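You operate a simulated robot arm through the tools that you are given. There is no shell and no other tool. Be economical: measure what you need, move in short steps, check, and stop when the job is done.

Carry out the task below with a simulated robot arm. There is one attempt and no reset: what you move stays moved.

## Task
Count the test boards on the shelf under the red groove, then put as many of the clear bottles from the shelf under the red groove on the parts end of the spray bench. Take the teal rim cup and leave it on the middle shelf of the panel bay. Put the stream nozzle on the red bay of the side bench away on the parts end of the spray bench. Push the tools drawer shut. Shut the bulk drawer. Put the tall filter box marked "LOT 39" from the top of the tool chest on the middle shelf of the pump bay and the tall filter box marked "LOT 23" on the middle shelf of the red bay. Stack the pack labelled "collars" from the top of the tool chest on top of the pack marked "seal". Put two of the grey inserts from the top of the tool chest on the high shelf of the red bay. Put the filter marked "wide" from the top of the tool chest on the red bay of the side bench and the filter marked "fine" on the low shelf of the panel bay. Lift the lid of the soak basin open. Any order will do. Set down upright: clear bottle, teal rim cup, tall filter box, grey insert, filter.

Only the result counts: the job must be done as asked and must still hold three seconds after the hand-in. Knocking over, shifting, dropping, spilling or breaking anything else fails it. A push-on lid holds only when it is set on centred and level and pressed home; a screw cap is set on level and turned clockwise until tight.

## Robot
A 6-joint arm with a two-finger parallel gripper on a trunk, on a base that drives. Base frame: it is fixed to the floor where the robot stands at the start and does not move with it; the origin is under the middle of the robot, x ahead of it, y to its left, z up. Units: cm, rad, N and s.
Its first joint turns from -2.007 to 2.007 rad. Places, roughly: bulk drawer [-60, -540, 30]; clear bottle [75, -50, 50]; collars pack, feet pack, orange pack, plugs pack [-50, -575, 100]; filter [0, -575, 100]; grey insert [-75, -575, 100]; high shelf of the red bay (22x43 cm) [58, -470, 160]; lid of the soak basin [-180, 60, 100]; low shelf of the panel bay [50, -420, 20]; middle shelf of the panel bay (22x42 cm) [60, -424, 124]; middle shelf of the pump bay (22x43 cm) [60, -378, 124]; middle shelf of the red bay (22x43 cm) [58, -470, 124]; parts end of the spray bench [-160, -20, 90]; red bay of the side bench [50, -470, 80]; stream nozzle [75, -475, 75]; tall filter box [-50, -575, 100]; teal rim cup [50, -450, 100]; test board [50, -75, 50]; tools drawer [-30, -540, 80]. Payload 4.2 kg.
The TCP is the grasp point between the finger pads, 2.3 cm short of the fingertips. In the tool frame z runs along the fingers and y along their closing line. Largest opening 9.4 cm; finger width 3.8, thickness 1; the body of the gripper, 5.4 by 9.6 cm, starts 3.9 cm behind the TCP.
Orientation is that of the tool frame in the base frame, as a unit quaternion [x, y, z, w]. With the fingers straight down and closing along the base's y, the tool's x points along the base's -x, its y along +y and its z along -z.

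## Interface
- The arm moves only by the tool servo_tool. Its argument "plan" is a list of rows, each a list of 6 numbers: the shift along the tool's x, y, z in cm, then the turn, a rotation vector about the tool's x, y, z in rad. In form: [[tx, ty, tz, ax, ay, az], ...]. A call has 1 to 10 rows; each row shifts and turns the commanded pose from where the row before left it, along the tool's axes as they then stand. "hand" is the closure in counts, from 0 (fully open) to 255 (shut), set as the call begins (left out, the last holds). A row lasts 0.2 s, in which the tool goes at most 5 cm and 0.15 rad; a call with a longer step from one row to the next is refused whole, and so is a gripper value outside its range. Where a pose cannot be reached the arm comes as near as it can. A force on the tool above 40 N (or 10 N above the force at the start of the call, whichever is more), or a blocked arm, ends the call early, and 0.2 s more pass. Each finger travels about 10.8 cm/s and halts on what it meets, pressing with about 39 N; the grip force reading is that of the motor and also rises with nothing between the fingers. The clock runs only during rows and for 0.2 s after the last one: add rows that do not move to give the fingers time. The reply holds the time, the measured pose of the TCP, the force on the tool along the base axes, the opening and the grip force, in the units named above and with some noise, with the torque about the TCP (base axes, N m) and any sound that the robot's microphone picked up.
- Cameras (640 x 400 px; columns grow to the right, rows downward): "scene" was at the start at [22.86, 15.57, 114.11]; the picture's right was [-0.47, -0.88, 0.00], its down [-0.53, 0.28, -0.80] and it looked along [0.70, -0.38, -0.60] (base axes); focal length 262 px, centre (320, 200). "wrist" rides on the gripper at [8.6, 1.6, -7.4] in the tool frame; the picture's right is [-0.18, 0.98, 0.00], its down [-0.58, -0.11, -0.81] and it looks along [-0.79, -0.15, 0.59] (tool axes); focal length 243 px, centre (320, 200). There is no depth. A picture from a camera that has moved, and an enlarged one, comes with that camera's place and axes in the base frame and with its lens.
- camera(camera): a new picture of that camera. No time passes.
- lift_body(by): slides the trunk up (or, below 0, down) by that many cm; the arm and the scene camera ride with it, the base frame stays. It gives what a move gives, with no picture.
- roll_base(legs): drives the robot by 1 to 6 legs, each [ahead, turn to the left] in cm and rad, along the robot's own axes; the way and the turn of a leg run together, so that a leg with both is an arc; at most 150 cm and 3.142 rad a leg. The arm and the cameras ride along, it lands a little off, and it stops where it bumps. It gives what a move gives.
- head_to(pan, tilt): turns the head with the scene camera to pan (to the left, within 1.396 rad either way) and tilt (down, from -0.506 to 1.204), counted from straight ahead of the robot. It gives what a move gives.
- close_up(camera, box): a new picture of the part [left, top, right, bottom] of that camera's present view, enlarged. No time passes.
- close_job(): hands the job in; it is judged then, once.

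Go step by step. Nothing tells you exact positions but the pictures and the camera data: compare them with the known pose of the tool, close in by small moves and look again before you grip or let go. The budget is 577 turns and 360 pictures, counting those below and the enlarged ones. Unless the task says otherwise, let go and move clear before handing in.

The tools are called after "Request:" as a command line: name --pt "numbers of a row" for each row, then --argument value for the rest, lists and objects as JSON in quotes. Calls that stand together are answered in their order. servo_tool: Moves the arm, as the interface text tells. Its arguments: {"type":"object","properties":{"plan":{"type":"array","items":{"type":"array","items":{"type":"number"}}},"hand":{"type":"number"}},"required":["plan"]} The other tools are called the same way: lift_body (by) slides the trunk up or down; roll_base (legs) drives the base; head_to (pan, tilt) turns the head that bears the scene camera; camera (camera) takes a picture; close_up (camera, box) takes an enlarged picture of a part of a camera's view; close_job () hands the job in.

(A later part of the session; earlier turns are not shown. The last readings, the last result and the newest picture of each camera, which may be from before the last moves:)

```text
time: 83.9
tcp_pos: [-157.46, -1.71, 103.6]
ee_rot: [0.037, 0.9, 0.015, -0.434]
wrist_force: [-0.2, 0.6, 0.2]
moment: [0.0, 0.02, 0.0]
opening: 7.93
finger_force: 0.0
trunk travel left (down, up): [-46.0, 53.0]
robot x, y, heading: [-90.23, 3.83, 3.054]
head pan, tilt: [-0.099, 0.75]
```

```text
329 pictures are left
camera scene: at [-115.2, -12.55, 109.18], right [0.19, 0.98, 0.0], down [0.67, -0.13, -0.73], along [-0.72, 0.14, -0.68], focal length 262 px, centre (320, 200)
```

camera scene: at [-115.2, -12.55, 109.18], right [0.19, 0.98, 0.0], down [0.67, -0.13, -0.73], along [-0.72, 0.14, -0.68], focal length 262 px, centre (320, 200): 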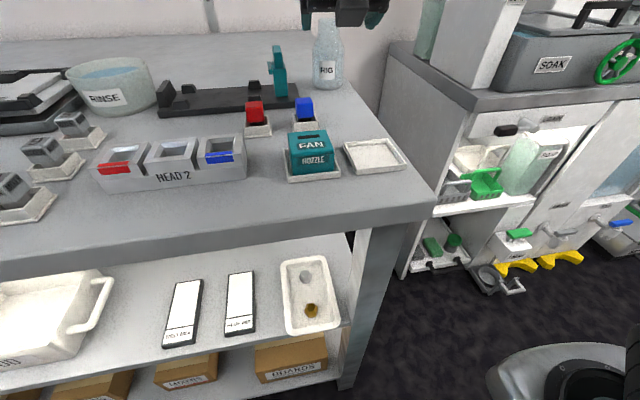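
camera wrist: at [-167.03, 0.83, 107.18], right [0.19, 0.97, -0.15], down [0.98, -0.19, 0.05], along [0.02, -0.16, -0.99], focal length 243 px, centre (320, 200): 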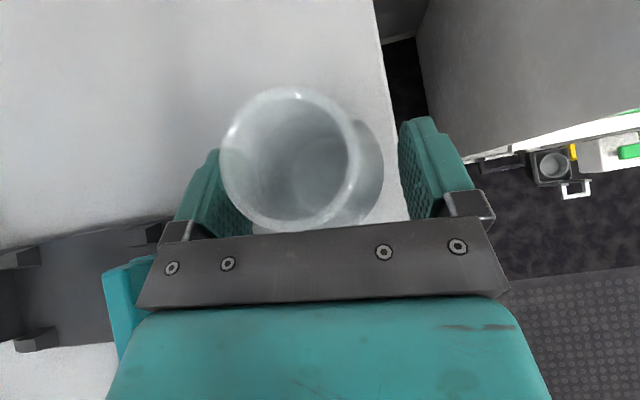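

Bottle one is placed. Now I'll back off, turn around and fetch the HOSE bottle at about (65.5,6.2).

Request:
roll_base --legs '[[-34, 0], [0, -3.1]]'

Request:
lift_body --by -40

Request:
head_to --pan 0 --tilt 0.3

Request:
camera --camera "scene"

```text
time: 93.2
tcp_pos: [9.34, 12.97, 103.66]
ee_rot: [0.901, 0.009, 0.435, -0.008]
wrist_force: [0.8, 1.6, -0.1]
moment: [0.04, -0.02, 0.03]
opening: 7.92
finger_force: 0.0
trunk travel left (down, up): [-46.0, 53.0]
robot x, y, heading: [-57.24, 0.5, 0.014]
head pan, tilt: [-0.099, 0.75]
```

```text
time: 97.0
tcp_pos: [9.44, 13.0, 63.69]
ee_rot: [0.901, 0.009, 0.434, -0.009]
wrist_force: [-0.6, 0.5, -0.1]
moment: [-0.01, 0.02, 0.02]
opening: 7.95
finger_force: 0.0
trunk travel left (down, up): [-6.0, 93.0]
robot x, y, heading: [-57.12, 0.71, 0.012]
head pan, tilt: [-0.099, 0.75]
```

```text
time: 97.9
tcp_pos: [9.34, 12.87, 63.73]
ee_rot: [0.9, 0.008, 0.435, -0.007]
wrist_force: [-0.5, -0.5, 0.2]
moment: [-0.01, 0.0, -0.02]
opening: 7.92
finger_force: 0.1
trunk travel left (down, up): [-6.0, 93.0]
robot x, y, heading: [-56.68, 0.55, 0.011]
head pan, tilt: [0.0, 0.3]
```

```text
328 pictures are left
camera scene: at [-32.73, 20.53, 73.22], right [0.01, -1.0, 0.0], down [-0.3, 0.0, -0.95], along [0.95, 0.01, -0.3], focal length 262 px, centre (320, 200)
```

scene: 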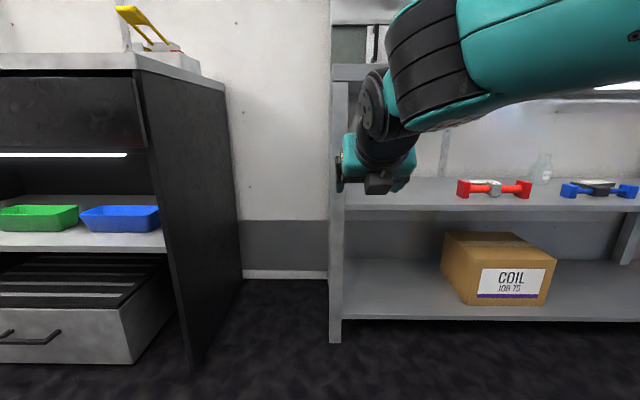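

Request:
roll_base --legs '[[0, -0.062], [37, 0]]'

Request:
lift_body --by -6

Request:
servo_tool --pt "-0.8 0 0.6 0 0 0" --hand 5

Request:
camera --camera "wrist"

Request:
camera --camera "scene"

```text
time: 100.7
tcp_pos: [46.11, 7.51, 63.72]
ee_rot: [0.901, -0.014, 0.435, 0.003]
wrist_force: [-0.6, 0.0, 0.0]
moment: [-0.01, -0.02, 0.03]
opening: 7.93
finger_force: 0.0
trunk travel left (down, up): [-6.0, 93.0]
robot x, y, heading: [-20.96, -1.3, -0.042]
head pan, tilt: [0.0, 0.3]
```

```text
time: 101.7
tcp_pos: [46.18, 7.58, 57.72]
ee_rot: [0.901, -0.015, 0.434, 0.003]
wrist_force: [0.7, -0.3, 0.5]
moment: [0.01, -0.03, -0.03]
opening: 7.91
finger_force: 0.0
trunk travel left (down, up): [0.0, 99.0]
robot x, y, heading: [-20.54, -1.08, -0.045]
head pan, tilt: [0.0, 0.3]
```

```text
time: 102.1
tcp_pos: [46.03, 7.68, 56.65]
ee_rot: [0.9, -0.015, 0.435, 0.004]
wrist_force: [-0.4, 0.6, -0.4]
moment: [-0.03, -0.01, 0.01]
opening: 9.22
finger_force: 0.0
trunk travel left (down, up): [0.0, 99.0]
robot x, y, heading: [-20.92, -1.11, -0.045]
head pan, tilt: [0.0, 0.3]
```

```text
327 pictures are left
camera wrist: at [45.51, 6.1, 68.13], right [-0.14, -0.98, -0.15], down [-0.99, 0.14, 0.05], along [-0.03, 0.16, -0.99], focal length 243 px, centre (320, 200)
```

wrist: 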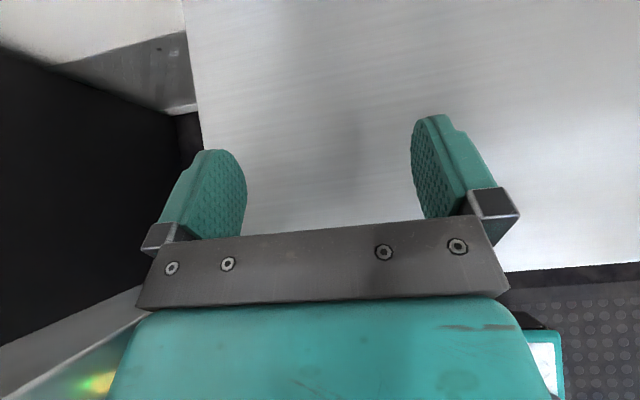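

```text
326 pictures are left
camera scene: at [4.49, 17.44, 67.23], right [-0.04, -1.0, 0.0], down [-0.3, 0.01, -0.96], along [0.95, -0.04, -0.3], focal length 262 px, centre (320, 200)
```

scene: 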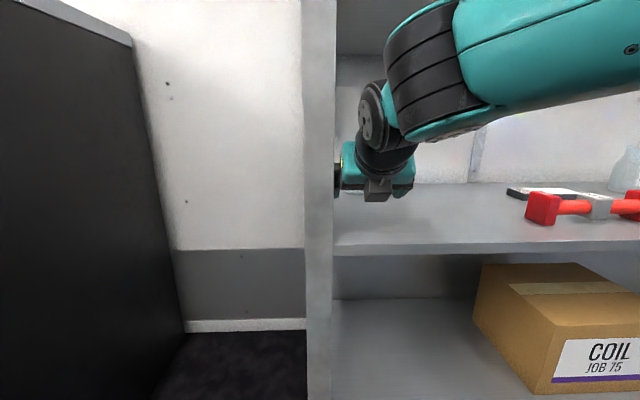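

Request:
servo_tool --pt "0 0.6 0 0 0 0"

Request:
roll_base --legs '[[9, 0]]'

Request:
camera --camera "wrist"

```text
time: 102.5
tcp_pos: [46.03, 7.13, 56.65]
ee_rot: [0.9, -0.015, 0.435, 0.004]
wrist_force: [0.3, -0.6, -0.1]
moment: [0.06, 0.03, 0.01]
opening: 9.2
finger_force: 0.1
trunk travel left (down, up): [0.0, 99.0]
robot x, y, heading: [-20.55, -0.94, -0.046]
head pan, tilt: [0.0, 0.3]
```

```text
time: 103.6
tcp_pos: [55.07, 6.53, 56.82]
ee_rot: [0.9, -0.017, 0.435, 0.004]
wrist_force: [-0.2, 0.7, -0.5]
moment: [0.02, 0.01, -0.01]
opening: 9.2
finger_force: 0.1
trunk travel left (down, up): [0.0, 99.0]
robot x, y, heading: [-11.97, -1.58, -0.046]
head pan, tilt: [0.0, 0.3]
```

```text
325 pictures are left
camera wrist: at [54.54, 4.89, 68.13], right [-0.15, -0.98, -0.15], down [-0.99, 0.14, 0.05], along [-0.02, 0.16, -0.99], focal length 243 px, centre (320, 200)
```

wrist: 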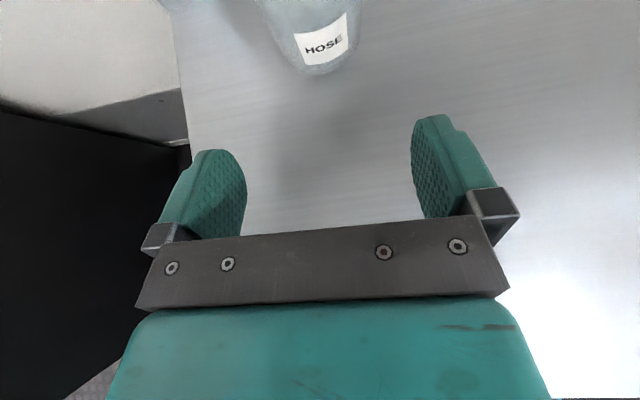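

Request:
servo_tool --pt "1.62 0.03 2.16 0 0 0" --pt "1.62 0.03 2.16 0 0 0" --pt "1.62 0.03 2.16 0 0 0" --pt "1.62 0.03 2.16 0 0 0"

Request:
camera --camera "wrist"

```text
time: 104.6
tcp_pos: [65.67, 6.11, 56.42]
ee_rot: [0.901, -0.017, 0.434, 0.004]
wrist_force: [0.6, 1.0, 1.4]
moment: [-0.02, 0.01, 0.02]
opening: 9.21
finger_force: 0.2
trunk travel left (down, up): [0.0, 99.0]
robot x, y, heading: [-11.88, -1.19, -0.049]
head pan, tilt: [0.0, 0.3]
```

```text
324 pictures are left
camera wrist: at [65.2, 4.6, 67.76], right [-0.15, -0.98, -0.15], down [-0.99, 0.14, 0.05], along [-0.02, 0.16, -0.99], focal length 243 px, centre (320, 200)
```

wrist: 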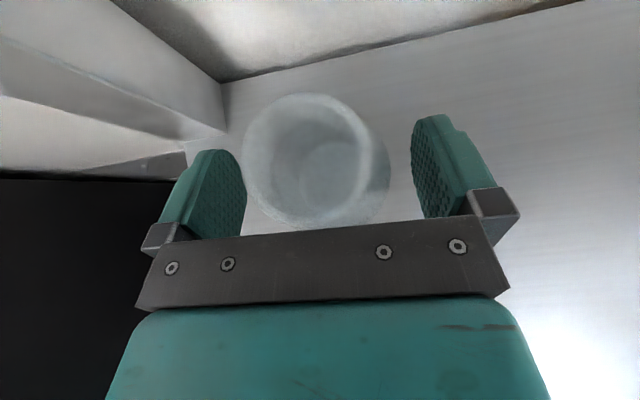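

It's framed just like before. I'll close, lift and back out.

Request:
servo_tool --pt "0 0 0 0 0 0" --pt "0 0 0 0 0 0" --pt "0 0 0 0 0 0" --pt "0 0 0 0 0 0" --hand 255

Request:
lift_body --by 2

Request:
roll_base --legs '[[-45, 0]]'

Request:
lift_body --by 40

Request:
camera --camera "wrist"

```text
time: 105.6
tcp_pos: [65.67, 6.14, 56.37]
ee_rot: [0.9, -0.017, 0.434, 0.005]
wrist_force: [-0.9, -1.1, 0.4]
moment: [-0.01, -0.01, -0.04]
opening: 5.82
finger_force: 39.1
trunk travel left (down, up): [0.0, 99.0]
robot x, y, heading: [-11.69, -1.98, -0.046]
head pan, tilt: [0.0, 0.3]
```

```text
time: 106.3
tcp_pos: [65.53, 6.2, 58.35]
ee_rot: [0.9, -0.017, 0.435, 0.005]
wrist_force: [-0.3, 0.1, 0.0]
moment: [0.01, 0.01, 0.03]
opening: 5.85
finger_force: 38.8
trunk travel left (down, up): [-2.0, 97.0]
robot x, y, heading: [-11.75, -1.62, -0.046]
head pan, tilt: [0.0, 0.3]
```

```text
time: 109.0
tcp_pos: [21.46, 8.38, 58.43]
ee_rot: [0.9, -0.015, 0.435, 0.004]
wrist_force: [0.4, -0.2, -0.3]
moment: [0.0, -0.03, -0.01]
opening: 5.82
finger_force: 38.7
trunk travel left (down, up): [-2.0, 97.0]
robot x, y, heading: [-55.8, 0.13, -0.044]
head pan, tilt: [0.0, 0.3]
```

```text
time: 112.8
tcp_pos: [21.59, 8.44, 98.38]
ee_rot: [0.901, -0.016, 0.434, 0.005]
wrist_force: [0.5, -0.4, -1.4]
moment: [0.0, 0.0, 0.0]
opening: 5.84
finger_force: 39.1
trunk travel left (down, up): [-42.0, 57.0]
robot x, y, heading: [-55.86, 0.31, -0.051]
head pan, tilt: [0.0, 0.3]
```

```text
323 pictures are left
camera wrist: at [21.11, 6.78, 109.76], right [-0.14, -0.98, -0.15], down [-0.99, 0.14, 0.05], along [-0.03, 0.16, -0.99], focal length 243 px, centre (320, 200)
```

wrist: 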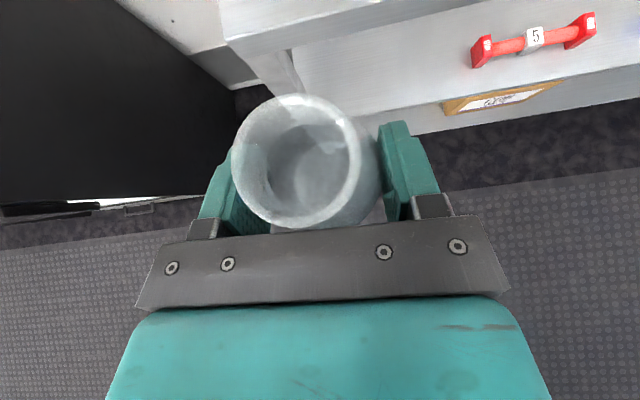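

Bottle two is gripped. I'll raise, turn and drive to the spray bench, aiming at (-157.5,-1.2).

Request:
lift_body --by 13

Request:
roll_base --legs '[[0, 1.55], [0, 1.54]]'

Request:
roll_base --legs '[[23.5, 0]]'

Request:
camera --camera "wrist"

Request:
head_to --pan -0.1 --tilt 0.75

Request:
camera --camera "scene"

```text
time: 114.4
tcp_pos: [21.5, 8.39, 111.3]
ee_rot: [0.901, -0.015, 0.434, 0.003]
wrist_force: [-0.6, -0.2, -0.9]
moment: [-0.01, 0.0, -0.02]
opening: 5.87
finger_force: 39.1
trunk travel left (down, up): [-55.0, 44.0]
robot x, y, heading: [-56.02, 0.19, -0.045]
head pan, tilt: [0.0, 0.3]
```

```text
time: 122.4
tcp_pos: [-133.52, -7.46, 111.29]
ee_rot: [0.017, 0.9, 0.004, -0.434]
wrist_force: [0.3, 0.7, -1.2]
moment: [0.02, -0.02, -0.01]
opening: 5.84
finger_force: 39.3
trunk travel left (down, up): [-55.0, 44.0]
robot x, y, heading: [-55.93, 0.08, 3.092]
head pan, tilt: [0.0, 0.3]
```

```text
time: 124.1
tcp_pos: [-156.82, -6.43, 111.36]
ee_rot: [0.016, 0.9, 0.004, -0.435]
wrist_force: [-0.2, -0.3, 0.0]
moment: [0.01, 0.0, 0.01]
opening: 5.82
finger_force: 39.4
trunk travel left (down, up): [-55.0, 44.0]
robot x, y, heading: [-79.41, 1.56, 3.099]
head pan, tilt: [0.0, 0.3]
```

```text
322 pictures are left
camera wrist: at [-156.35, -4.64, 122.76], right [0.15, 0.98, -0.15], down [0.99, -0.14, 0.05], along [0.03, -0.16, -0.99], focal length 243 px, centre (320, 200)
```

wrist: 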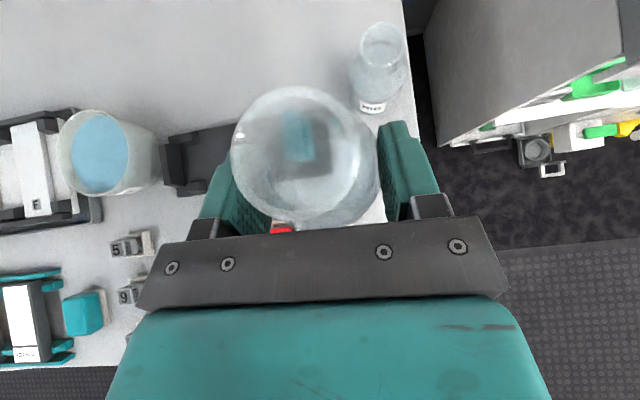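

```text
time: 125.0
tcp_pos: [-156.88, -6.37, 111.37]
ee_rot: [0.016, 0.9, 0.004, -0.435]
wrist_force: [-0.3, -0.3, -0.5]
moment: [-0.02, -0.03, -0.01]
opening: 5.83
finger_force: 38.5
trunk travel left (down, up): [-55.0, 44.0]
robot x, y, heading: [-79.69, 1.0, 3.099]
head pan, tilt: [-0.099, 0.75]
```

```text
321 pictures are left
camera scene: at [-103.63, -15.92, 118.2], right [0.14, 0.99, 0.0], down [0.67, -0.1, -0.73], along [-0.72, 0.11, -0.68], focal length 262 px, centre (320, 200)
```

scene: 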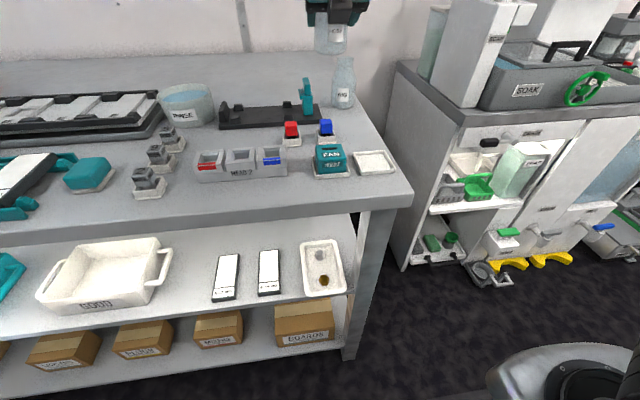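

I'll shift left to y≈-1.2 and lower.

Request:
servo_tool --pt "0.25 2.6 0.3 0 0 0" --pt "0.25 2.6 0.3 0 0 0"

Request:
lift_body --by -11.5

Request:
camera --camera "wrist"

Request:
camera --camera "scene"

```text
time: 125.6
tcp_pos: [-157.42, -1.19, 111.35]
ee_rot: [0.016, 0.901, 0.004, -0.434]
wrist_force: [0.7, -0.4, 0.0]
moment: [0.02, 0.01, 0.01]
opening: 5.81
finger_force: 38.5
trunk travel left (down, up): [-55.0, 44.0]
robot x, y, heading: [-79.31, 1.61, 3.095]
head pan, tilt: [-0.099, 0.75]
```

```text
time: 127.1
tcp_pos: [-157.26, -1.1, 99.75]
ee_rot: [0.016, 0.901, 0.004, -0.434]
wrist_force: [-0.2, 0.5, -0.1]
moment: [-0.02, 0.0, 0.01]
opening: 5.83
finger_force: 38.9
trunk travel left (down, up): [-43.5, 55.5]
robot x, y, heading: [-79.36, 1.47, 3.094]
head pan, tilt: [-0.099, 0.75]
```

```text
320 pictures are left
camera wrist: at [-156.83, 0.54, 111.21], right [0.15, 0.98, -0.15], down [0.99, -0.14, 0.05], along [0.03, -0.16, -0.99], focal length 243 px, centre (320, 200)
```

wrist: 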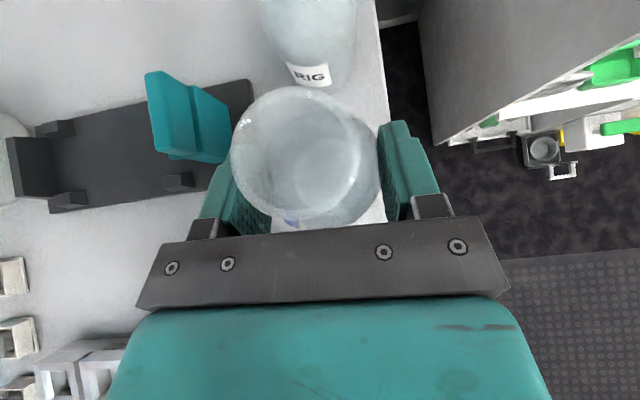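

```text
319 pictures are left
camera scene: at [-103.63, -15.92, 106.69], right [0.14, 0.99, 0.0], down [0.67, -0.1, -0.73], along [-0.72, 0.11, -0.68], focal length 262 px, centre (320, 200)
```

scene: 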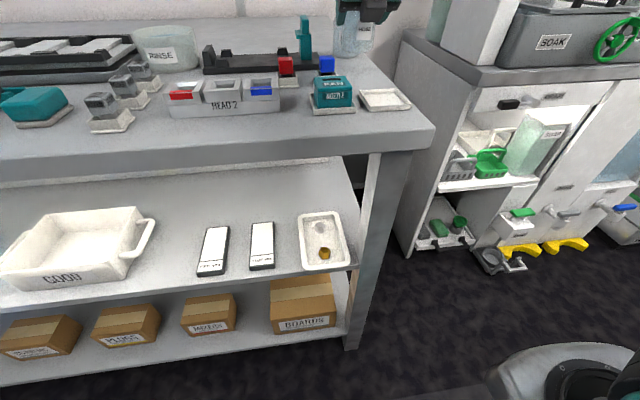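

Request:
servo_tool --pt "-1.0 0.3 0.8 0 0 0" --pt "-1.0 0 0.8 0 0 0" --pt "-0.3 0 0.24 0 0 0" --pt "-0.3 0 0.24 0 0 0" --pt "-0.3 0 0.24 0 0 0"

Request:
camera --camera "wrist"

```text
time: 128.3
tcp_pos: [-157.39, -0.94, 96.43]
ee_rot: [0.017, 0.899, 0.004, -0.438]
wrist_force: [2.0, -0.3, 10.0]
moment: [0.16, 0.24, -0.03]
opening: 5.82
finger_force: 38.9
trunk travel left (down, up): [-43.5, 55.5]
robot x, y, heading: [-79.8, 1.36, 3.101]
head pan, tilt: [-0.099, 0.75]
```

```text
318 pictures are left
camera wrist: at [-156.8, 0.82, 107.73], right [0.15, 0.98, -0.15], down [0.99, -0.14, 0.04], along [0.02, -0.16, -0.99], focal length 243 px, centre (320, 200)
```

wrist: 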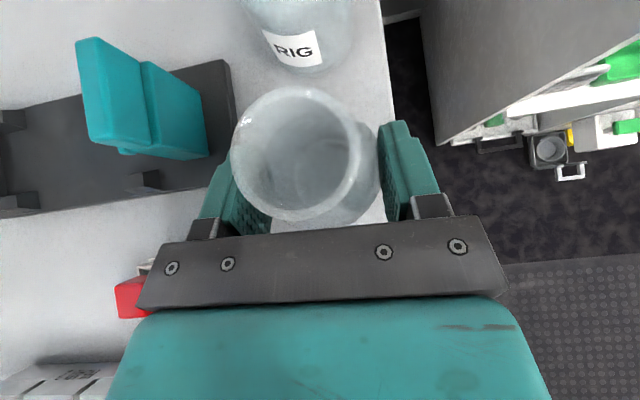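

In contact. I'll release partway and retract.

Request:
servo_tool --pt "0 0 0 0 0 0" --pt "0 0 0 0 0 0" --pt "0 0 0 0 0 0" --hand 45

Request:
servo_tool --pt "0.5 -0.2 -2 0 0 0" --pt "0 0 -3 0 0 0" --pt "0 0 -4 0 0 0" --pt "0 0 -4 0 0 0"

Request:
camera --camera "scene"

```text
time: 129.1
tcp_pos: [-157.38, -0.95, 96.14]
ee_rot: [0.017, 0.901, 0.004, -0.434]
wrist_force: [0.5, 0.7, -0.3]
moment: [0.01, 0.0, 0.0]
opening: 7.74
finger_force: 0.0
trunk travel left (down, up): [-43.5, 55.5]
robot x, y, heading: [-79.25, 1.55, 3.098]
head pan, tilt: [-0.099, 0.75]
```

```text
time: 130.1
tcp_pos: [-147.45, -1.24, 104.43]
ee_rot: [0.016, 0.9, 0.004, -0.435]
wrist_force: [-0.2, -0.2, -0.7]
moment: [0.02, -0.01, 0.02]
opening: 7.76
finger_force: 0.1
trunk travel left (down, up): [-43.5, 55.5]
robot x, y, heading: [-79.47, 1.27, 3.095]
head pan, tilt: [-0.099, 0.75]
```

```text
317 pictures are left
camera scene: at [-103.65, -15.93, 106.68], right [0.14, 0.99, 0.0], down [0.68, -0.1, -0.73], along [-0.72, 0.11, -0.68], focal length 262 px, centre (320, 200)
```

scene: 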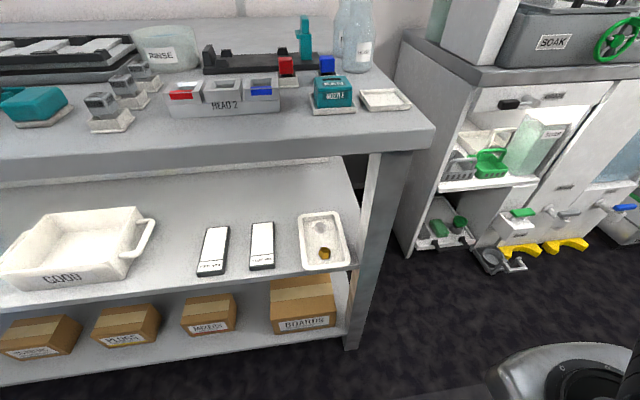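

Both bottles stand on the parts end. Next is the soak basin lid: I'll raise and look at it.

Request:
roll_base --legs '[[-18, 0]]'

Request:
lift_body --by 25

Request:
head_to --pan -0.65 --tilt 0.5

Request:
camera --camera "scene"

```text
time: 131.6
tcp_pos: [-129.57, -1.85, 104.51]
ee_rot: [0.018, 0.901, 0.005, -0.434]
wrist_force: [0.4, 0.3, -0.4]
moment: [0.01, 0.03, -0.01]
opening: 7.77
finger_force: 0.2
trunk travel left (down, up): [-43.5, 55.5]
robot x, y, heading: [-61.44, 0.59, 3.098]
head pan, tilt: [-0.099, 0.75]
```

```text
time: 134.2
tcp_pos: [-129.44, -1.97, 129.48]
ee_rot: [0.017, 0.901, 0.005, -0.434]
wrist_force: [-0.5, -0.1, -0.2]
moment: [-0.01, 0.01, 0.0]
opening: 7.74
finger_force: 0.0
trunk travel left (down, up): [-68.5, 30.5]
robot x, y, heading: [-61.53, 0.73, 3.097]
head pan, tilt: [-0.099, 0.75]
```

```text
time: 135.2
tcp_pos: [-129.65, -2.01, 129.47]
ee_rot: [0.017, 0.901, 0.005, -0.434]
wrist_force: [0.5, 0.3, -0.4]
moment: [0.0, 0.02, -0.01]
opening: 7.79
finger_force: 0.2
trunk travel left (down, up): [-68.5, 30.5]
robot x, y, heading: [-61.56, 0.87, 3.095]
head pan, tilt: [-0.649, 0.499]
```

```text
316 pictures are left
camera scene: at [-84.62, -12.07, 133.89], right [0.64, 0.77, 0.0], down [0.37, -0.31, -0.88], along [-0.67, 0.56, -0.48], focal length 262 px, centre (320, 200)
```

scene: 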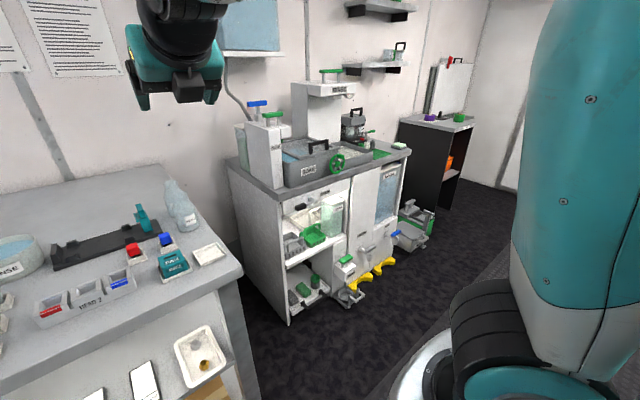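

Request:
close_up --camera "scene" --box '[230, 85, 420, 204]'

```text
3.36 times, centred on (325, 144) of scene
camera zoom: at [-84.62, -12.07, 133.89], right [0.64, 0.77, 0.0], down [0.37, -0.31, -0.88], along [-0.67, 0.56, -0.48], focal length 881 px, centre (303, 387)
```

zoom: 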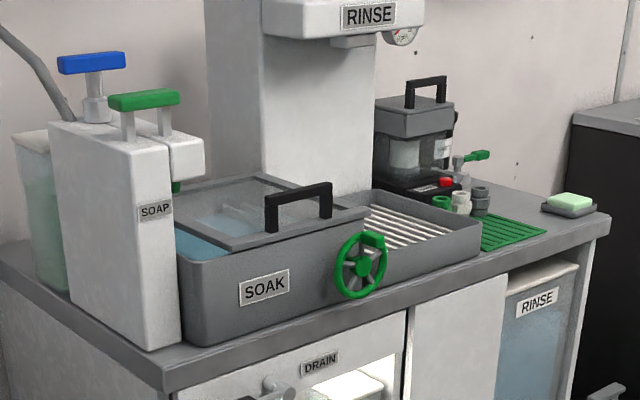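

The lid is hinged at the back, and the handle bar is near the front edge at about (-162, 47..56), with its top at z≈105. I'll move to face it, roll the hand so the fingers close vertically, and lift it in an arc.

Request:
roll_base --legs '[[0, -1.28], [56, 0], [0, 1.32]]'

Request:
servo_tool --pt "0 0 0 0 0 0.15" --pt "0 0 0 0 0 0.15" --pt "0 0 0 0 0 0.15" --pt "0 0 0 0 0 0.15" --pt "0 0 0 0 0 0.15" --pt "0 0 0 0 0 0.15" --pt "0 0 0 0 0 0.15" --pt "0 0 0 0 0 0.15" --pt "0 0 0 0 0 0.15" --pt "0 0 0 0 0 0.15"

Request:
head_to --pan 0.0 --tilt 0.5

Request:
camera --camera "scene"

```text
time: 144.9
tcp_pos: [-142.87, 46.66, 129.38]
ee_rot: [-0.026, 0.9, -0.016, -0.435]
wrist_force: [-0.1, 0.2, 0.2]
moment: [0.03, -0.04, 0.02]
opening: 7.76
finger_force: 0.1
trunk travel left (down, up): [-68.5, 30.5]
robot x, y, heading: [-75.5, 55.91, -3.092]
head pan, tilt: [-0.649, 0.499]
```

```text
time: 147.1
tcp_pos: [-142.98, 46.93, 129.47]
ee_rot: [0.596, 0.675, -0.308, -0.306]
wrist_force: [-0.2, -0.5, -0.7]
moment: [0.02, 0.02, -0.03]
opening: 7.78
finger_force: 0.0
trunk travel left (down, up): [-68.5, 30.5]
robot x, y, heading: [-75.39, 56.08, -3.089]
head pan, tilt: [-0.649, 0.499]
```

```text
time: 148.2
tcp_pos: [-143.03, 46.78, 129.37]
ee_rot: [0.594, 0.676, -0.308, -0.308]
wrist_force: [-0.5, 0.0, -0.3]
moment: [0.02, 0.01, -0.03]
opening: 7.74
finger_force: 0.2
trunk travel left (down, up): [-68.5, 30.5]
robot x, y, heading: [-75.53, 55.62, -3.095]
head pan, tilt: [0.0, 0.499]
```

```text
314 pictures are left
camera scene: at [-98.77, 35.42, 133.89], right [-0.05, 1.0, 0.0], down [0.48, 0.02, -0.88], along [-0.88, -0.04, -0.48], focal length 262 px, centre (320, 200)
```

scene: 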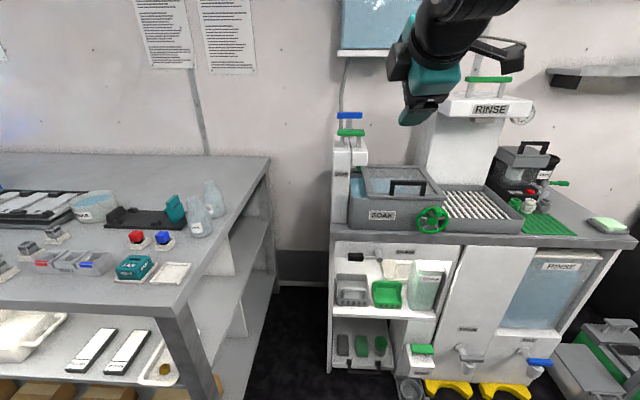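

Request:
close_up --camera "scene" --box '[320, 90, 560, 240]'

```text
2.67 times, centred on (440, 165) of scene
camera zoom: at [-98.77, 35.42, 133.89], right [-0.05, 1.0, 0.0], down [0.48, 0.02, -0.88], along [-0.88, -0.04, -0.48], focal length 699 px, centre (0, 293)
```

zoom: 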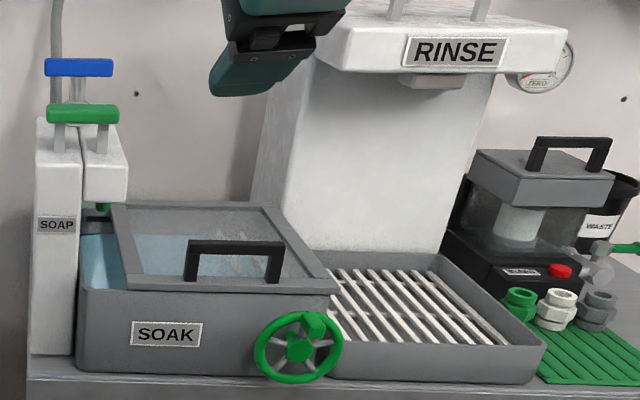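

The handle bar spans about y 51–58 at x≈-163, with its underside at z≈103. I'll pitch the hand up to about 18° below horizontal and come in level, using the lower finger as a hook under the bar.

Request:
servo_tool --pt "0 0 0 0 0 0.06" --pt "0 0 0 0.12 0 0" --pt "0 0 0 0.12 0 0" --pt "0 0 0 0.12 0 0" --pt "3.5 0 0 0 0 0" --pt "3.5 0 0 0 0 0" --hand 165

Request:
lift_body --by -22

Request:
camera --camera "wrist"

Request:
camera --camera "scene"

```text
time: 149.6
tcp_pos: [-143.32, 53.81, 129.5]
ee_rot: [0.551, 0.591, -0.431, -0.403]
wrist_force: [0.7, -0.7, 0.7]
moment: [0.03, 0.03, -0.03]
opening: 3.29
finger_force: 0.0
trunk travel left (down, up): [-68.5, 30.5]
robot x, y, heading: [-75.38, 56.04, -3.093]
head pan, tilt: [0.0, 0.499]
```

```text
time: 151.9
tcp_pos: [-143.16, 53.78, 107.53]
ee_rot: [0.552, 0.59, -0.429, -0.404]
wrist_force: [-0.4, 0.0, 0.2]
moment: [0.01, 0.02, 0.02]
opening: 3.31
finger_force: 0.0
trunk travel left (down, up): [-46.5, 52.5]
robot x, y, heading: [-75.52, 55.49, -3.093]
head pan, tilt: [0.0, 0.499]
```

```text
312 pictures are left
camera wrist: at [-136.27, 63.03, 108.3], right [0.31, -0.16, -0.94], down [0.77, -0.53, 0.35], along [-0.55, -0.83, -0.04], focal length 243 px, centre (320, 200)
```

wrist: 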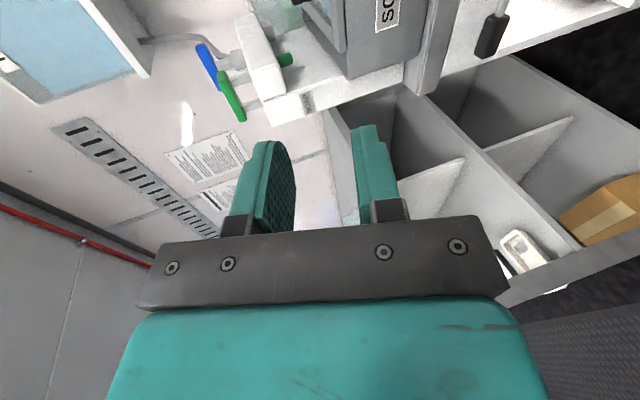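

```text
311 pictures are left
camera scene: at [-98.77, 35.42, 111.89], right [-0.05, 1.0, 0.0], down [0.48, 0.02, -0.88], along [-0.88, -0.04, -0.48], focal length 262 px, centre (320, 200)
```

scene: 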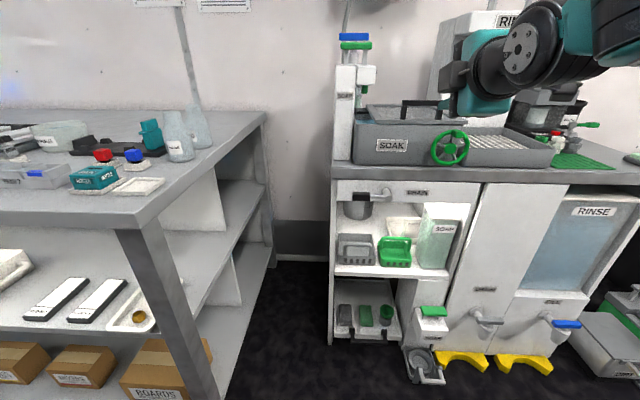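

Request:
close_up --camera "scene" --box '[340, 70, 500, 170]'

```text
4.00 times, centred on (420, 120) of scene
camera zoom: at [-98.77, 35.42, 111.89], right [-0.05, 1.0, 0.0], down [0.48, 0.02, -0.88], along [-0.88, -0.04, -0.48], focal length 1049 px, centre (-80, 520)
```

zoom: 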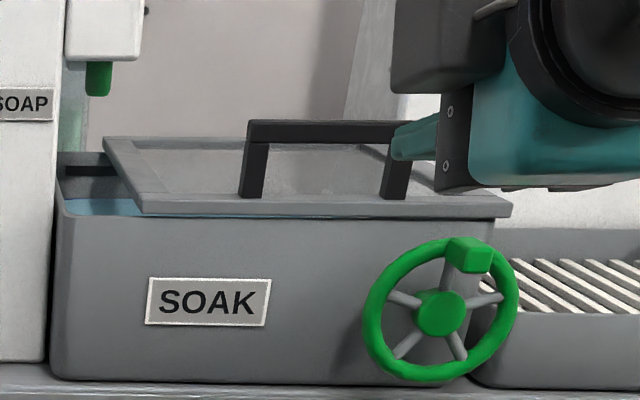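

Triangulating two views puts the bar at x≈-169, y 53.5–62.6, with its underside z≈101 and the lid surface at z≈98; the hinge is at about x=-191. I'll move up to it.

Request:
roll_base --legs '[[19, 0]]'

Request:
lift_body --by -4.8

Request:
servo_tool --pt "1.9 0 0 0 0 0" --pt "1.9 0 0 0 0 0"

Request:
camera --camera "wrist"

Request:
head_to --pan -0.3 --tilt 0.4

Request:
camera --camera "scene"

```text
time: 153.5
tcp_pos: [-162.62, 52.36, 107.5]
ee_rot: [0.55, 0.592, -0.431, -0.401]
wrist_force: [0.3, -0.2, 0.4]
moment: [0.0, -0.05, 0.0]
opening: 3.29
finger_force: 0.0
trunk travel left (down, up): [-46.5, 52.5]
robot x, y, heading: [-94.51, 55.08, -3.09]
head pan, tilt: [0.0, 0.499]
```

```text
time: 154.4
tcp_pos: [-162.64, 52.49, 102.67]
ee_rot: [0.55, 0.593, -0.431, -0.401]
wrist_force: [-1.1, 0.4, -0.4]
moment: [0.01, -0.01, 0.0]
opening: 3.32
finger_force: 0.1
trunk travel left (down, up): [-41.7, 57.3]
robot x, y, heading: [-94.67, 54.61, -3.088]
head pan, tilt: [0.0, 0.499]
```

```text
time: 155.0
tcp_pos: [-162.87, 56.01, 102.66]
ee_rot: [0.549, 0.592, -0.432, -0.402]
wrist_force: [1.1, 0.7, 0.2]
moment: [-0.02, -0.01, -0.02]
opening: 3.31
finger_force: 0.0
trunk travel left (down, up): [-41.7, 57.3]
robot x, y, heading: [-94.65, 54.67, -3.086]
head pan, tilt: [0.0, 0.499]
```

```text
309 pictures are left
camera wrist: at [-155.89, 65.34, 103.45], right [0.31, -0.16, -0.94], down [0.78, -0.53, 0.35], along [-0.55, -0.84, -0.04], focal length 243 px, centre (320, 200)
```

wrist: 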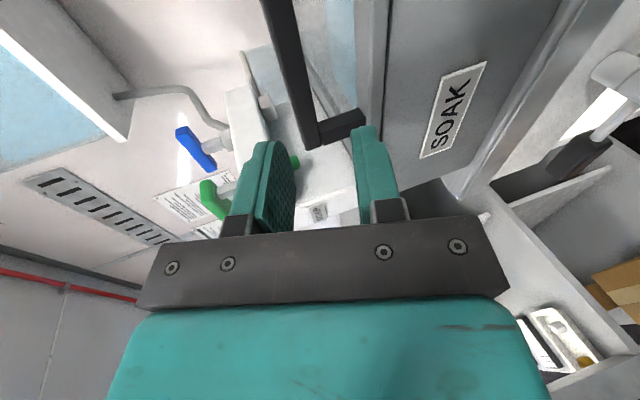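

```text
time: 155.8
tcp_pos: [-162.84, 56.07, 102.8]
ee_rot: [0.549, 0.592, -0.431, -0.402]
wrist_force: [-0.1, 0.3, 0.6]
moment: [-0.02, 0.01, 0.01]
opening: 3.33
finger_force: 0.0
trunk travel left (down, up): [-41.7, 57.3]
robot x, y, heading: [-94.53, 55.12, -3.088]
head pan, tilt: [-0.3, 0.4]
```

```text
308 pictures are left
camera scene: at [-117.95, 37.02, 108.0], right [0.24, 0.97, 0.0], down [0.38, -0.09, -0.92], along [-0.89, 0.22, -0.39], focal length 262 px, centre (320, 200)
```

scene: 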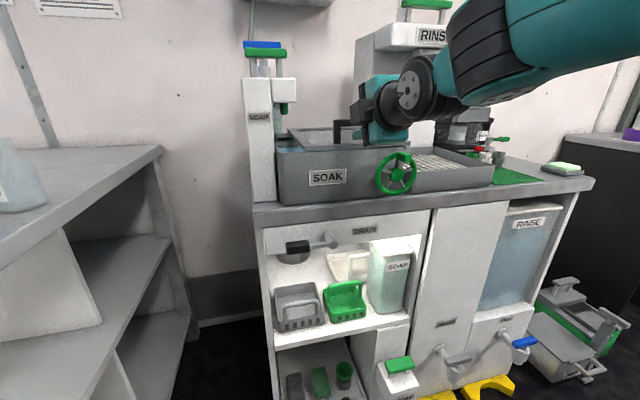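

Request:
close_up --camera "scene" --box '[260, 70, 420, 170]'

```text
4.00 times, centred on (340, 120) of scene
camera zoom: at [-117.95, 37.02, 108.0], right [0.24, 0.97, 0.0], down [0.38, -0.09, -0.92], along [-0.89, 0.22, -0.39], focal length 1049 px, centre (240, 520)
```

zoom: 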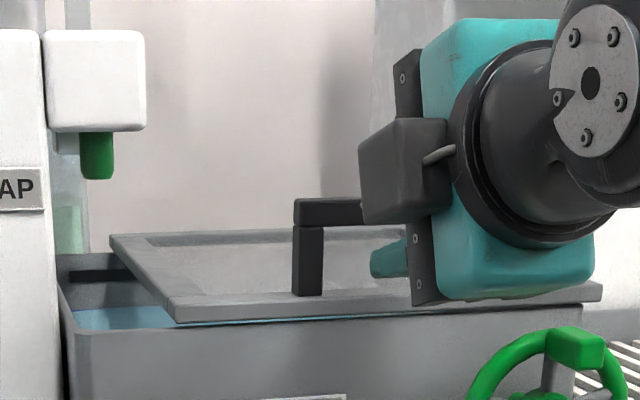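

The lower finger sits between lid and bar height. I'll advance level 5.5 cm so that the bar enters between the fingers.

Request:
servo_tool --pt "0.3 -0.56 1.73 0 0 0" --pt "0.3 -0.56 1.73 0 0 0" --pt "0.3 -0.56 1.73 0 0 0"

Request:
camera --camera "wrist"

Request:
close_up --camera "scene" --box '[260, 70, 420, 170]'

```text
time: 156.6
tcp_pos: [-168.54, 56.57, 102.76]
ee_rot: [0.55, 0.592, -0.431, -0.402]
wrist_force: [-0.9, -0.2, 1.0]
moment: [-0.02, 0.0, 0.02]
opening: 3.34
finger_force: 0.0
trunk travel left (down, up): [-41.7, 57.3]
robot x, y, heading: [-94.83, 54.96, -3.088]
head pan, tilt: [-0.3, 0.4]
```

```text
306 pictures are left
camera wrist: at [-161.59, 65.85, 103.47], right [0.31, -0.16, -0.94], down [0.78, -0.53, 0.35], along [-0.55, -0.83, -0.04], focal length 243 px, centre (320, 200)
```

wrist: 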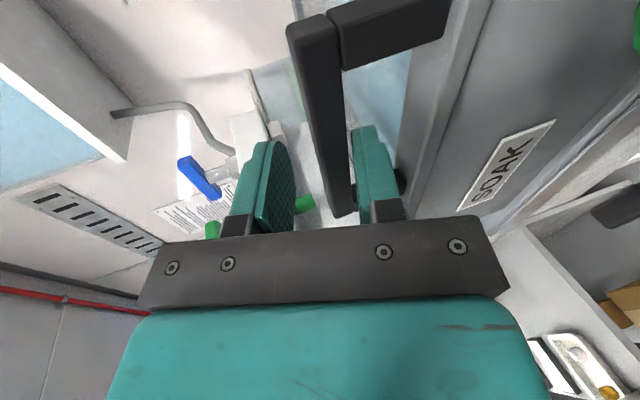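

```text
4.00 times, centred on (340, 120) of scene
camera zoom: at [-117.93, 37.03, 108.01], right [0.24, 0.97, 0.0], down [0.38, -0.09, -0.92], along [-0.89, 0.22, -0.39], focal length 1049 px, centre (240, 520)
```

zoom: 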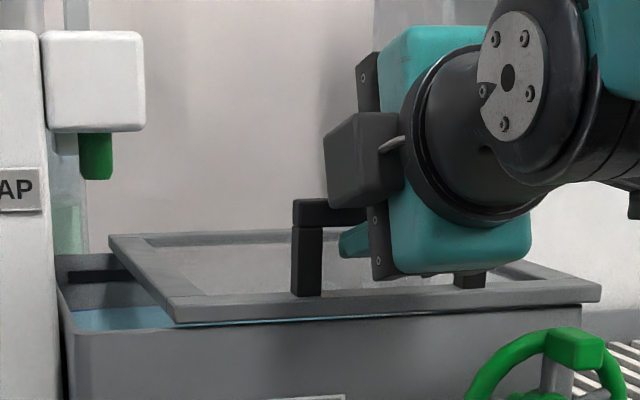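

The bar is caged between the fingers. I'll lift in an arc about the hinge, a few steps first.

Request:
servo_tool --pt "0 -0.8 0 0 0 0" --pt "0.03 -2.28 -0.19 -0.1 0 0" --pt "0.03 -2.28 -0.19 -0.1 0 0" --pt "0.03 -2.28 -0.19 -0.1 0 0"

Request:
camera --camera "wrist"

Request:
camera --camera "scene"

```text
time: 157.6
tcp_pos: [-171.0, 56.54, 109.83]
ee_rot: [0.603, 0.651, -0.337, -0.315]
wrist_force: [0.7, 0.5, -1.5]
moment: [-0.03, -0.01, -0.01]
opening: 3.36
finger_force: 0.3
trunk travel left (down, up): [-41.7, 57.3]
robot x, y, heading: [-94.97, 54.75, -3.088]
head pan, tilt: [-0.3, 0.4]
```

```text
304 pictures are left
camera wrist: at [-164.64, 65.75, 112.88], right [0.58, -0.14, -0.8], down [0.64, -0.54, 0.55], along [-0.51, -0.83, -0.22], focal length 243 px, centre (320, 200)
```

wrist: 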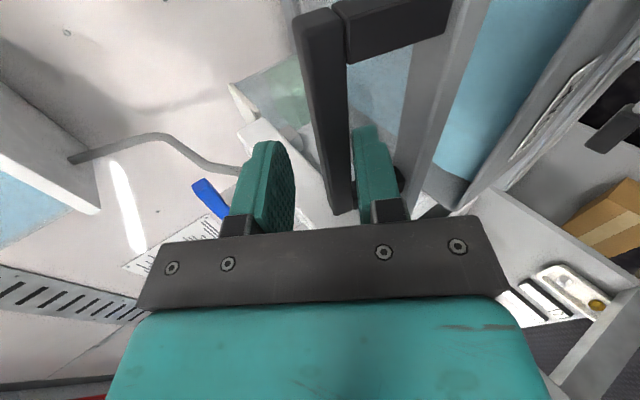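

```text
303 pictures are left
camera scene: at [-117.95, 37.03, 108.0], right [0.24, 0.97, 0.0], down [0.38, -0.09, -0.92], along [-0.89, 0.22, -0.39], focal length 262 px, centre (320, 200)
```

scene: 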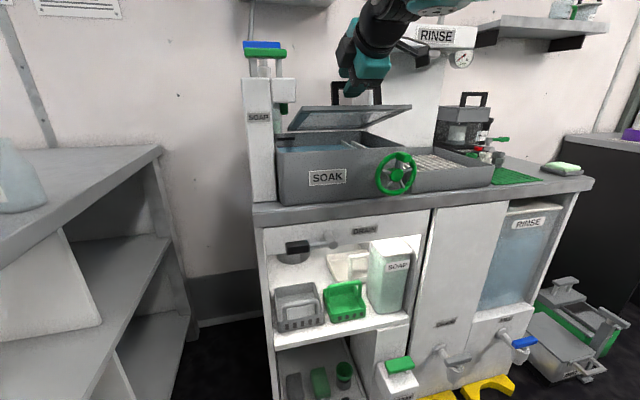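

The lid is rising. I'll continue the arc.

Request:
servo_tool --pt "0.03 -2.28 -0.19 -0.1 0 0" --pt "0.03 -2.28 -0.19 -0.1 0 0" --pt "0.03 -2.28 -0.19 -0.1 0 0" --pt "0.03 -2.28 -0.19 -0.1 0 0" --pt "0.03 -2.28 -0.19 -0.1 0 0"

Request:
camera --camera "wrist"

Request:
camera --camera "scene"

```text
time: 158.9
tcp_pos: [-174.14, 55.74, 115.01]
ee_rot: [0.651, 0.698, -0.232, -0.186]
wrist_force: [-2.5, 12.0, -1.6]
moment: [0.39, -0.02, 0.01]
opening: 3.32
finger_force: 0.1
out of reach, approached as far as the arm can: row 3, 4, 5
trunk travel left (down, up): [-41.7, 57.3]
robot x, y, heading: [-94.86, 54.83, -3.092]
head pan, tilt: [-0.3, 0.4]
stopped in row 5: the force on the tool passed its limit (the readings are from after the stop); the commanded pose is now the measured one
```

```text
302 pictures are left
camera wrist: at [-169.27, 65.19, 119.9], right [0.82, -0.14, -0.55], down [0.41, -0.52, 0.75], along [-0.39, -0.84, -0.37], focal length 243 px, centre (320, 200)
```

wrist: 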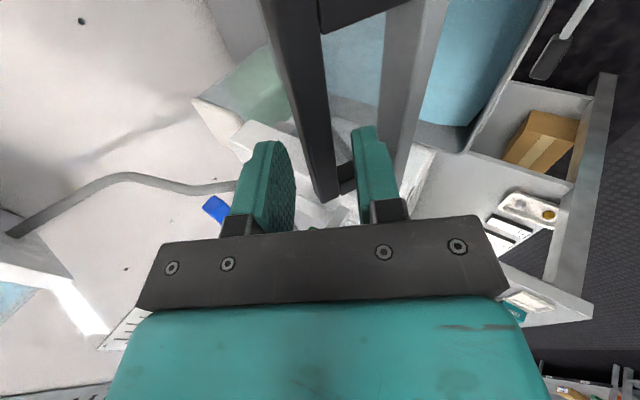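

```text
301 pictures are left
camera scene: at [-118.07, 37.21, 108.01], right [0.25, 0.97, 0.0], down [0.38, -0.1, -0.92], along [-0.89, 0.23, -0.39], focal length 262 px, centre (320, 200)
```

scene: 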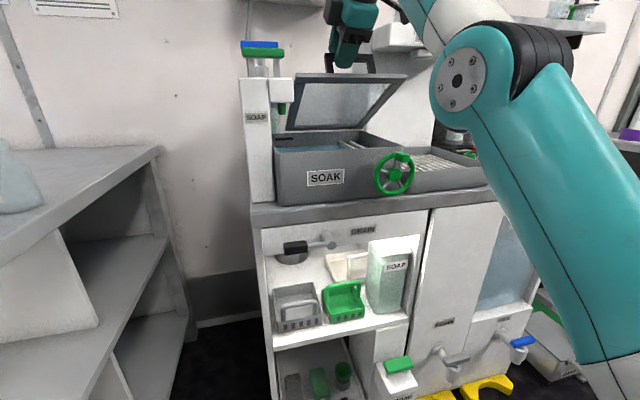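

The arm is at its reach limit with the lid about 40° open. I'll continue by driving forward and raising the trunk in small steps.

Request:
roll_base --legs '[[2, 0]]'

Request:
lift_body --by 2

Request:
roll_base --legs '[[3, 0]]'

Request:
lift_body --by 1.5

Request:
camera --camera "wrist"

Request:
camera --camera "scene"

```text
time: 159.7
tcp_pos: [-175.94, 55.75, 115.18]
ee_rot: [0.65, 0.699, -0.234, -0.185]
wrist_force: [7.5, 33.8, 6.7]
moment: [0.59, 0.0, 0.17]
opening: 3.48
finger_force: 1.9
trunk travel left (down, up): [-41.7, 57.3]
robot x, y, heading: [-96.54, 54.61, -3.095]
head pan, tilt: [-0.3, 0.4]
```

```text
time: 160.3
tcp_pos: [-175.94, 55.83, 117.19]
ee_rot: [0.651, 0.697, -0.234, -0.187]
wrist_force: [-3.2, 21.7, -2.6]
moment: [0.66, 0.26, 0.0]
opening: 3.3
finger_force: 0.1
trunk travel left (down, up): [-43.7, 55.3]
robot x, y, heading: [-96.47, 54.34, -3.093]
head pan, tilt: [-0.3, 0.4]
```

```text
time: 161.1
tcp_pos: [-176.92, 55.8, 117.48]
ee_rot: [0.651, 0.697, -0.234, -0.189]
wrist_force: [0.1, 2.6, -0.2]
moment: [0.06, 0.03, 0.02]
opening: 3.34
finger_force: 0.5
trunk travel left (down, up): [-43.7, 55.3]
robot x, y, heading: [-97.71, 54.67, -3.093]
head pan, tilt: [-0.3, 0.4]
stopped in leg 1: the force on the tool passed its limit (the readings are from after the stop); the commanded pose is now the measured one
```

```text
time: 161.7
tcp_pos: [-176.92, 55.78, 119.03]
ee_rot: [0.651, 0.697, -0.234, -0.189]
wrist_force: [-0.4, -0.6, -0.5]
moment: [0.0, -0.01, 0.04]
opening: 3.31
finger_force: 0.0
trunk travel left (down, up): [-45.2, 53.8]
robot x, y, heading: [-98.07, 54.57, -3.1]
head pan, tilt: [-0.3, 0.4]
```

```text
300 pictures are left
camera wrist: at [-171.97, 65.12, 123.87], right [0.82, -0.14, -0.56], down [0.42, -0.52, 0.75], along [-0.39, -0.84, -0.37], focal length 243 px, centre (320, 200)
```

wrist: 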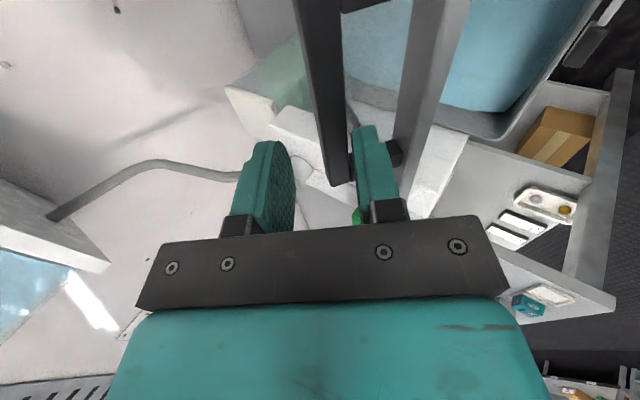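

```text
299 pictures are left
camera scene: at [-121.09, 37.06, 111.51], right [0.25, 0.97, 0.0], down [0.38, -0.1, -0.92], along [-0.89, 0.23, -0.39], focal length 262 px, centre (320, 200)
```

scene: 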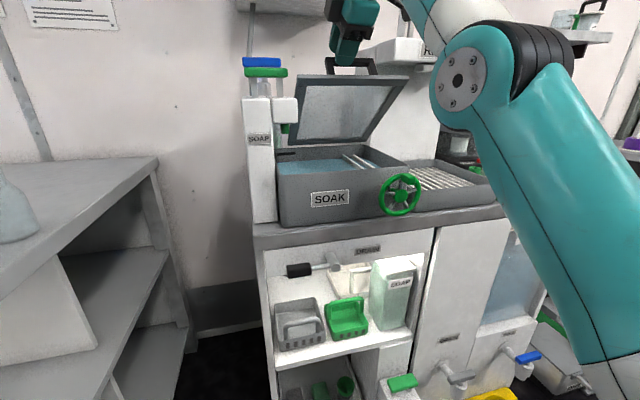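

The finger is rubbing the left foot of the handle. I'll shift right 1.3 cm, then continue.

Request:
servo_tool --pt "1.3 0 0 0 0 0" --pt "0 0 0.8 0 0 0"

Request:
roll_base --legs '[[3, 0]]'

Request:
lift_body --by 1.5

Request:
roll_base --legs '[[3, 0]]'

Request:
lift_body --by 1

Request:
camera --camera "wrist"

Request:
camera --camera "scene"

```text
time: 162.3
tcp_pos: [-177.35, 57.02, 118.2]
ee_rot: [0.651, 0.697, -0.234, -0.188]
wrist_force: [-0.1, -0.2, -0.8]
moment: [-0.01, -0.01, -0.01]
opening: 3.34
finger_force: 0.0
trunk travel left (down, up): [-45.2, 53.8]
robot x, y, heading: [-97.8, 54.73, -3.098]
head pan, tilt: [-0.3, 0.4]
```

```text
time: 163.2
tcp_pos: [-180.28, 56.98, 118.28]
ee_rot: [0.651, 0.697, -0.234, -0.188]
wrist_force: [-0.2, 0.3, 0.8]
moment: [0.01, -0.02, -0.02]
opening: 3.32
finger_force: 0.1
trunk travel left (down, up): [-45.2, 53.8]
robot x, y, heading: [-101.01, 54.62, -3.098]
head pan, tilt: [-0.3, 0.4]
```

```text
time: 163.8
tcp_pos: [-180.31, 57.03, 119.72]
ee_rot: [0.651, 0.697, -0.234, -0.188]
wrist_force: [-0.2, -0.6, 0.4]
moment: [0.02, -0.02, -0.03]
opening: 3.32
finger_force: 0.0
trunk travel left (down, up): [-46.7, 52.3]
robot x, y, heading: [-100.59, 54.66, -3.094]
head pan, tilt: [-0.3, 0.4]
```

```text
time: 164.6
tcp_pos: [-183.22, 56.73, 119.72]
ee_rot: [0.651, 0.697, -0.235, -0.189]
wrist_force: [0.5, -0.9, -0.3]
moment: [0.0, 0.03, -0.01]
opening: 3.34
finger_force: 0.1
trunk travel left (down, up): [-46.7, 52.3]
robot x, y, heading: [-103.52, 54.3, -3.093]
head pan, tilt: [-0.3, 0.4]
```

```text
time: 165.2
tcp_pos: [-183.38, 56.85, 120.76]
ee_rot: [0.652, 0.696, -0.234, -0.188]
wrist_force: [0.2, -0.5, 1.1]
moment: [-0.01, 0.0, -0.01]
opening: 3.32
finger_force: 0.1
trunk travel left (down, up): [-47.7, 51.3]
robot x, y, heading: [-103.66, 54.45, -3.099]
head pan, tilt: [-0.3, 0.4]
```

```text
298 pictures are left
camera wrist: at [-178.41, 66.17, 125.55], right [0.82, -0.14, -0.55], down [0.41, -0.52, 0.75], along [-0.39, -0.84, -0.37], focal length 243 px, centre (320, 200)
```

wrist: 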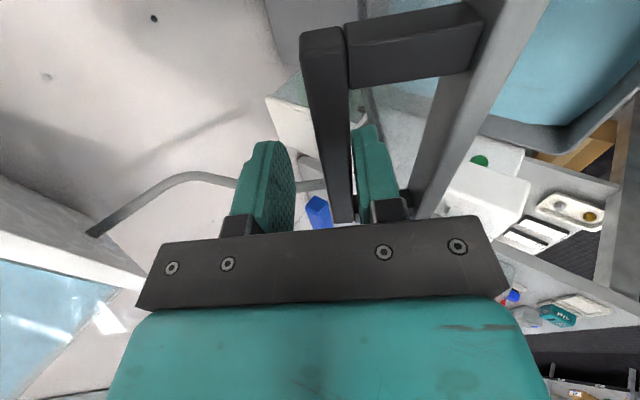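

```text
297 pictures are left
camera scene: at [-127.05, 36.8, 114.01], right [0.25, 0.97, 0.0], down [0.38, -0.1, -0.92], along [-0.89, 0.23, -0.39], focal length 262 px, centre (320, 200)
```

scene: 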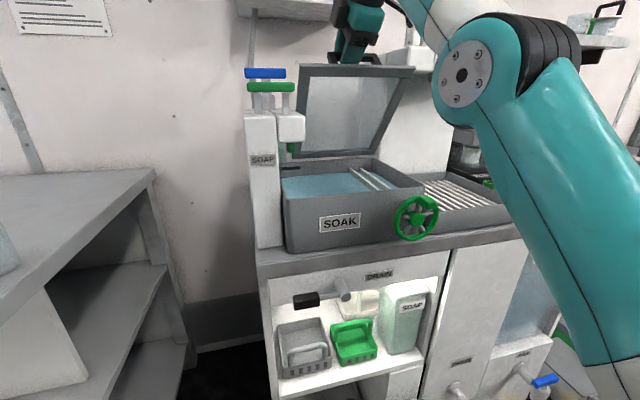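

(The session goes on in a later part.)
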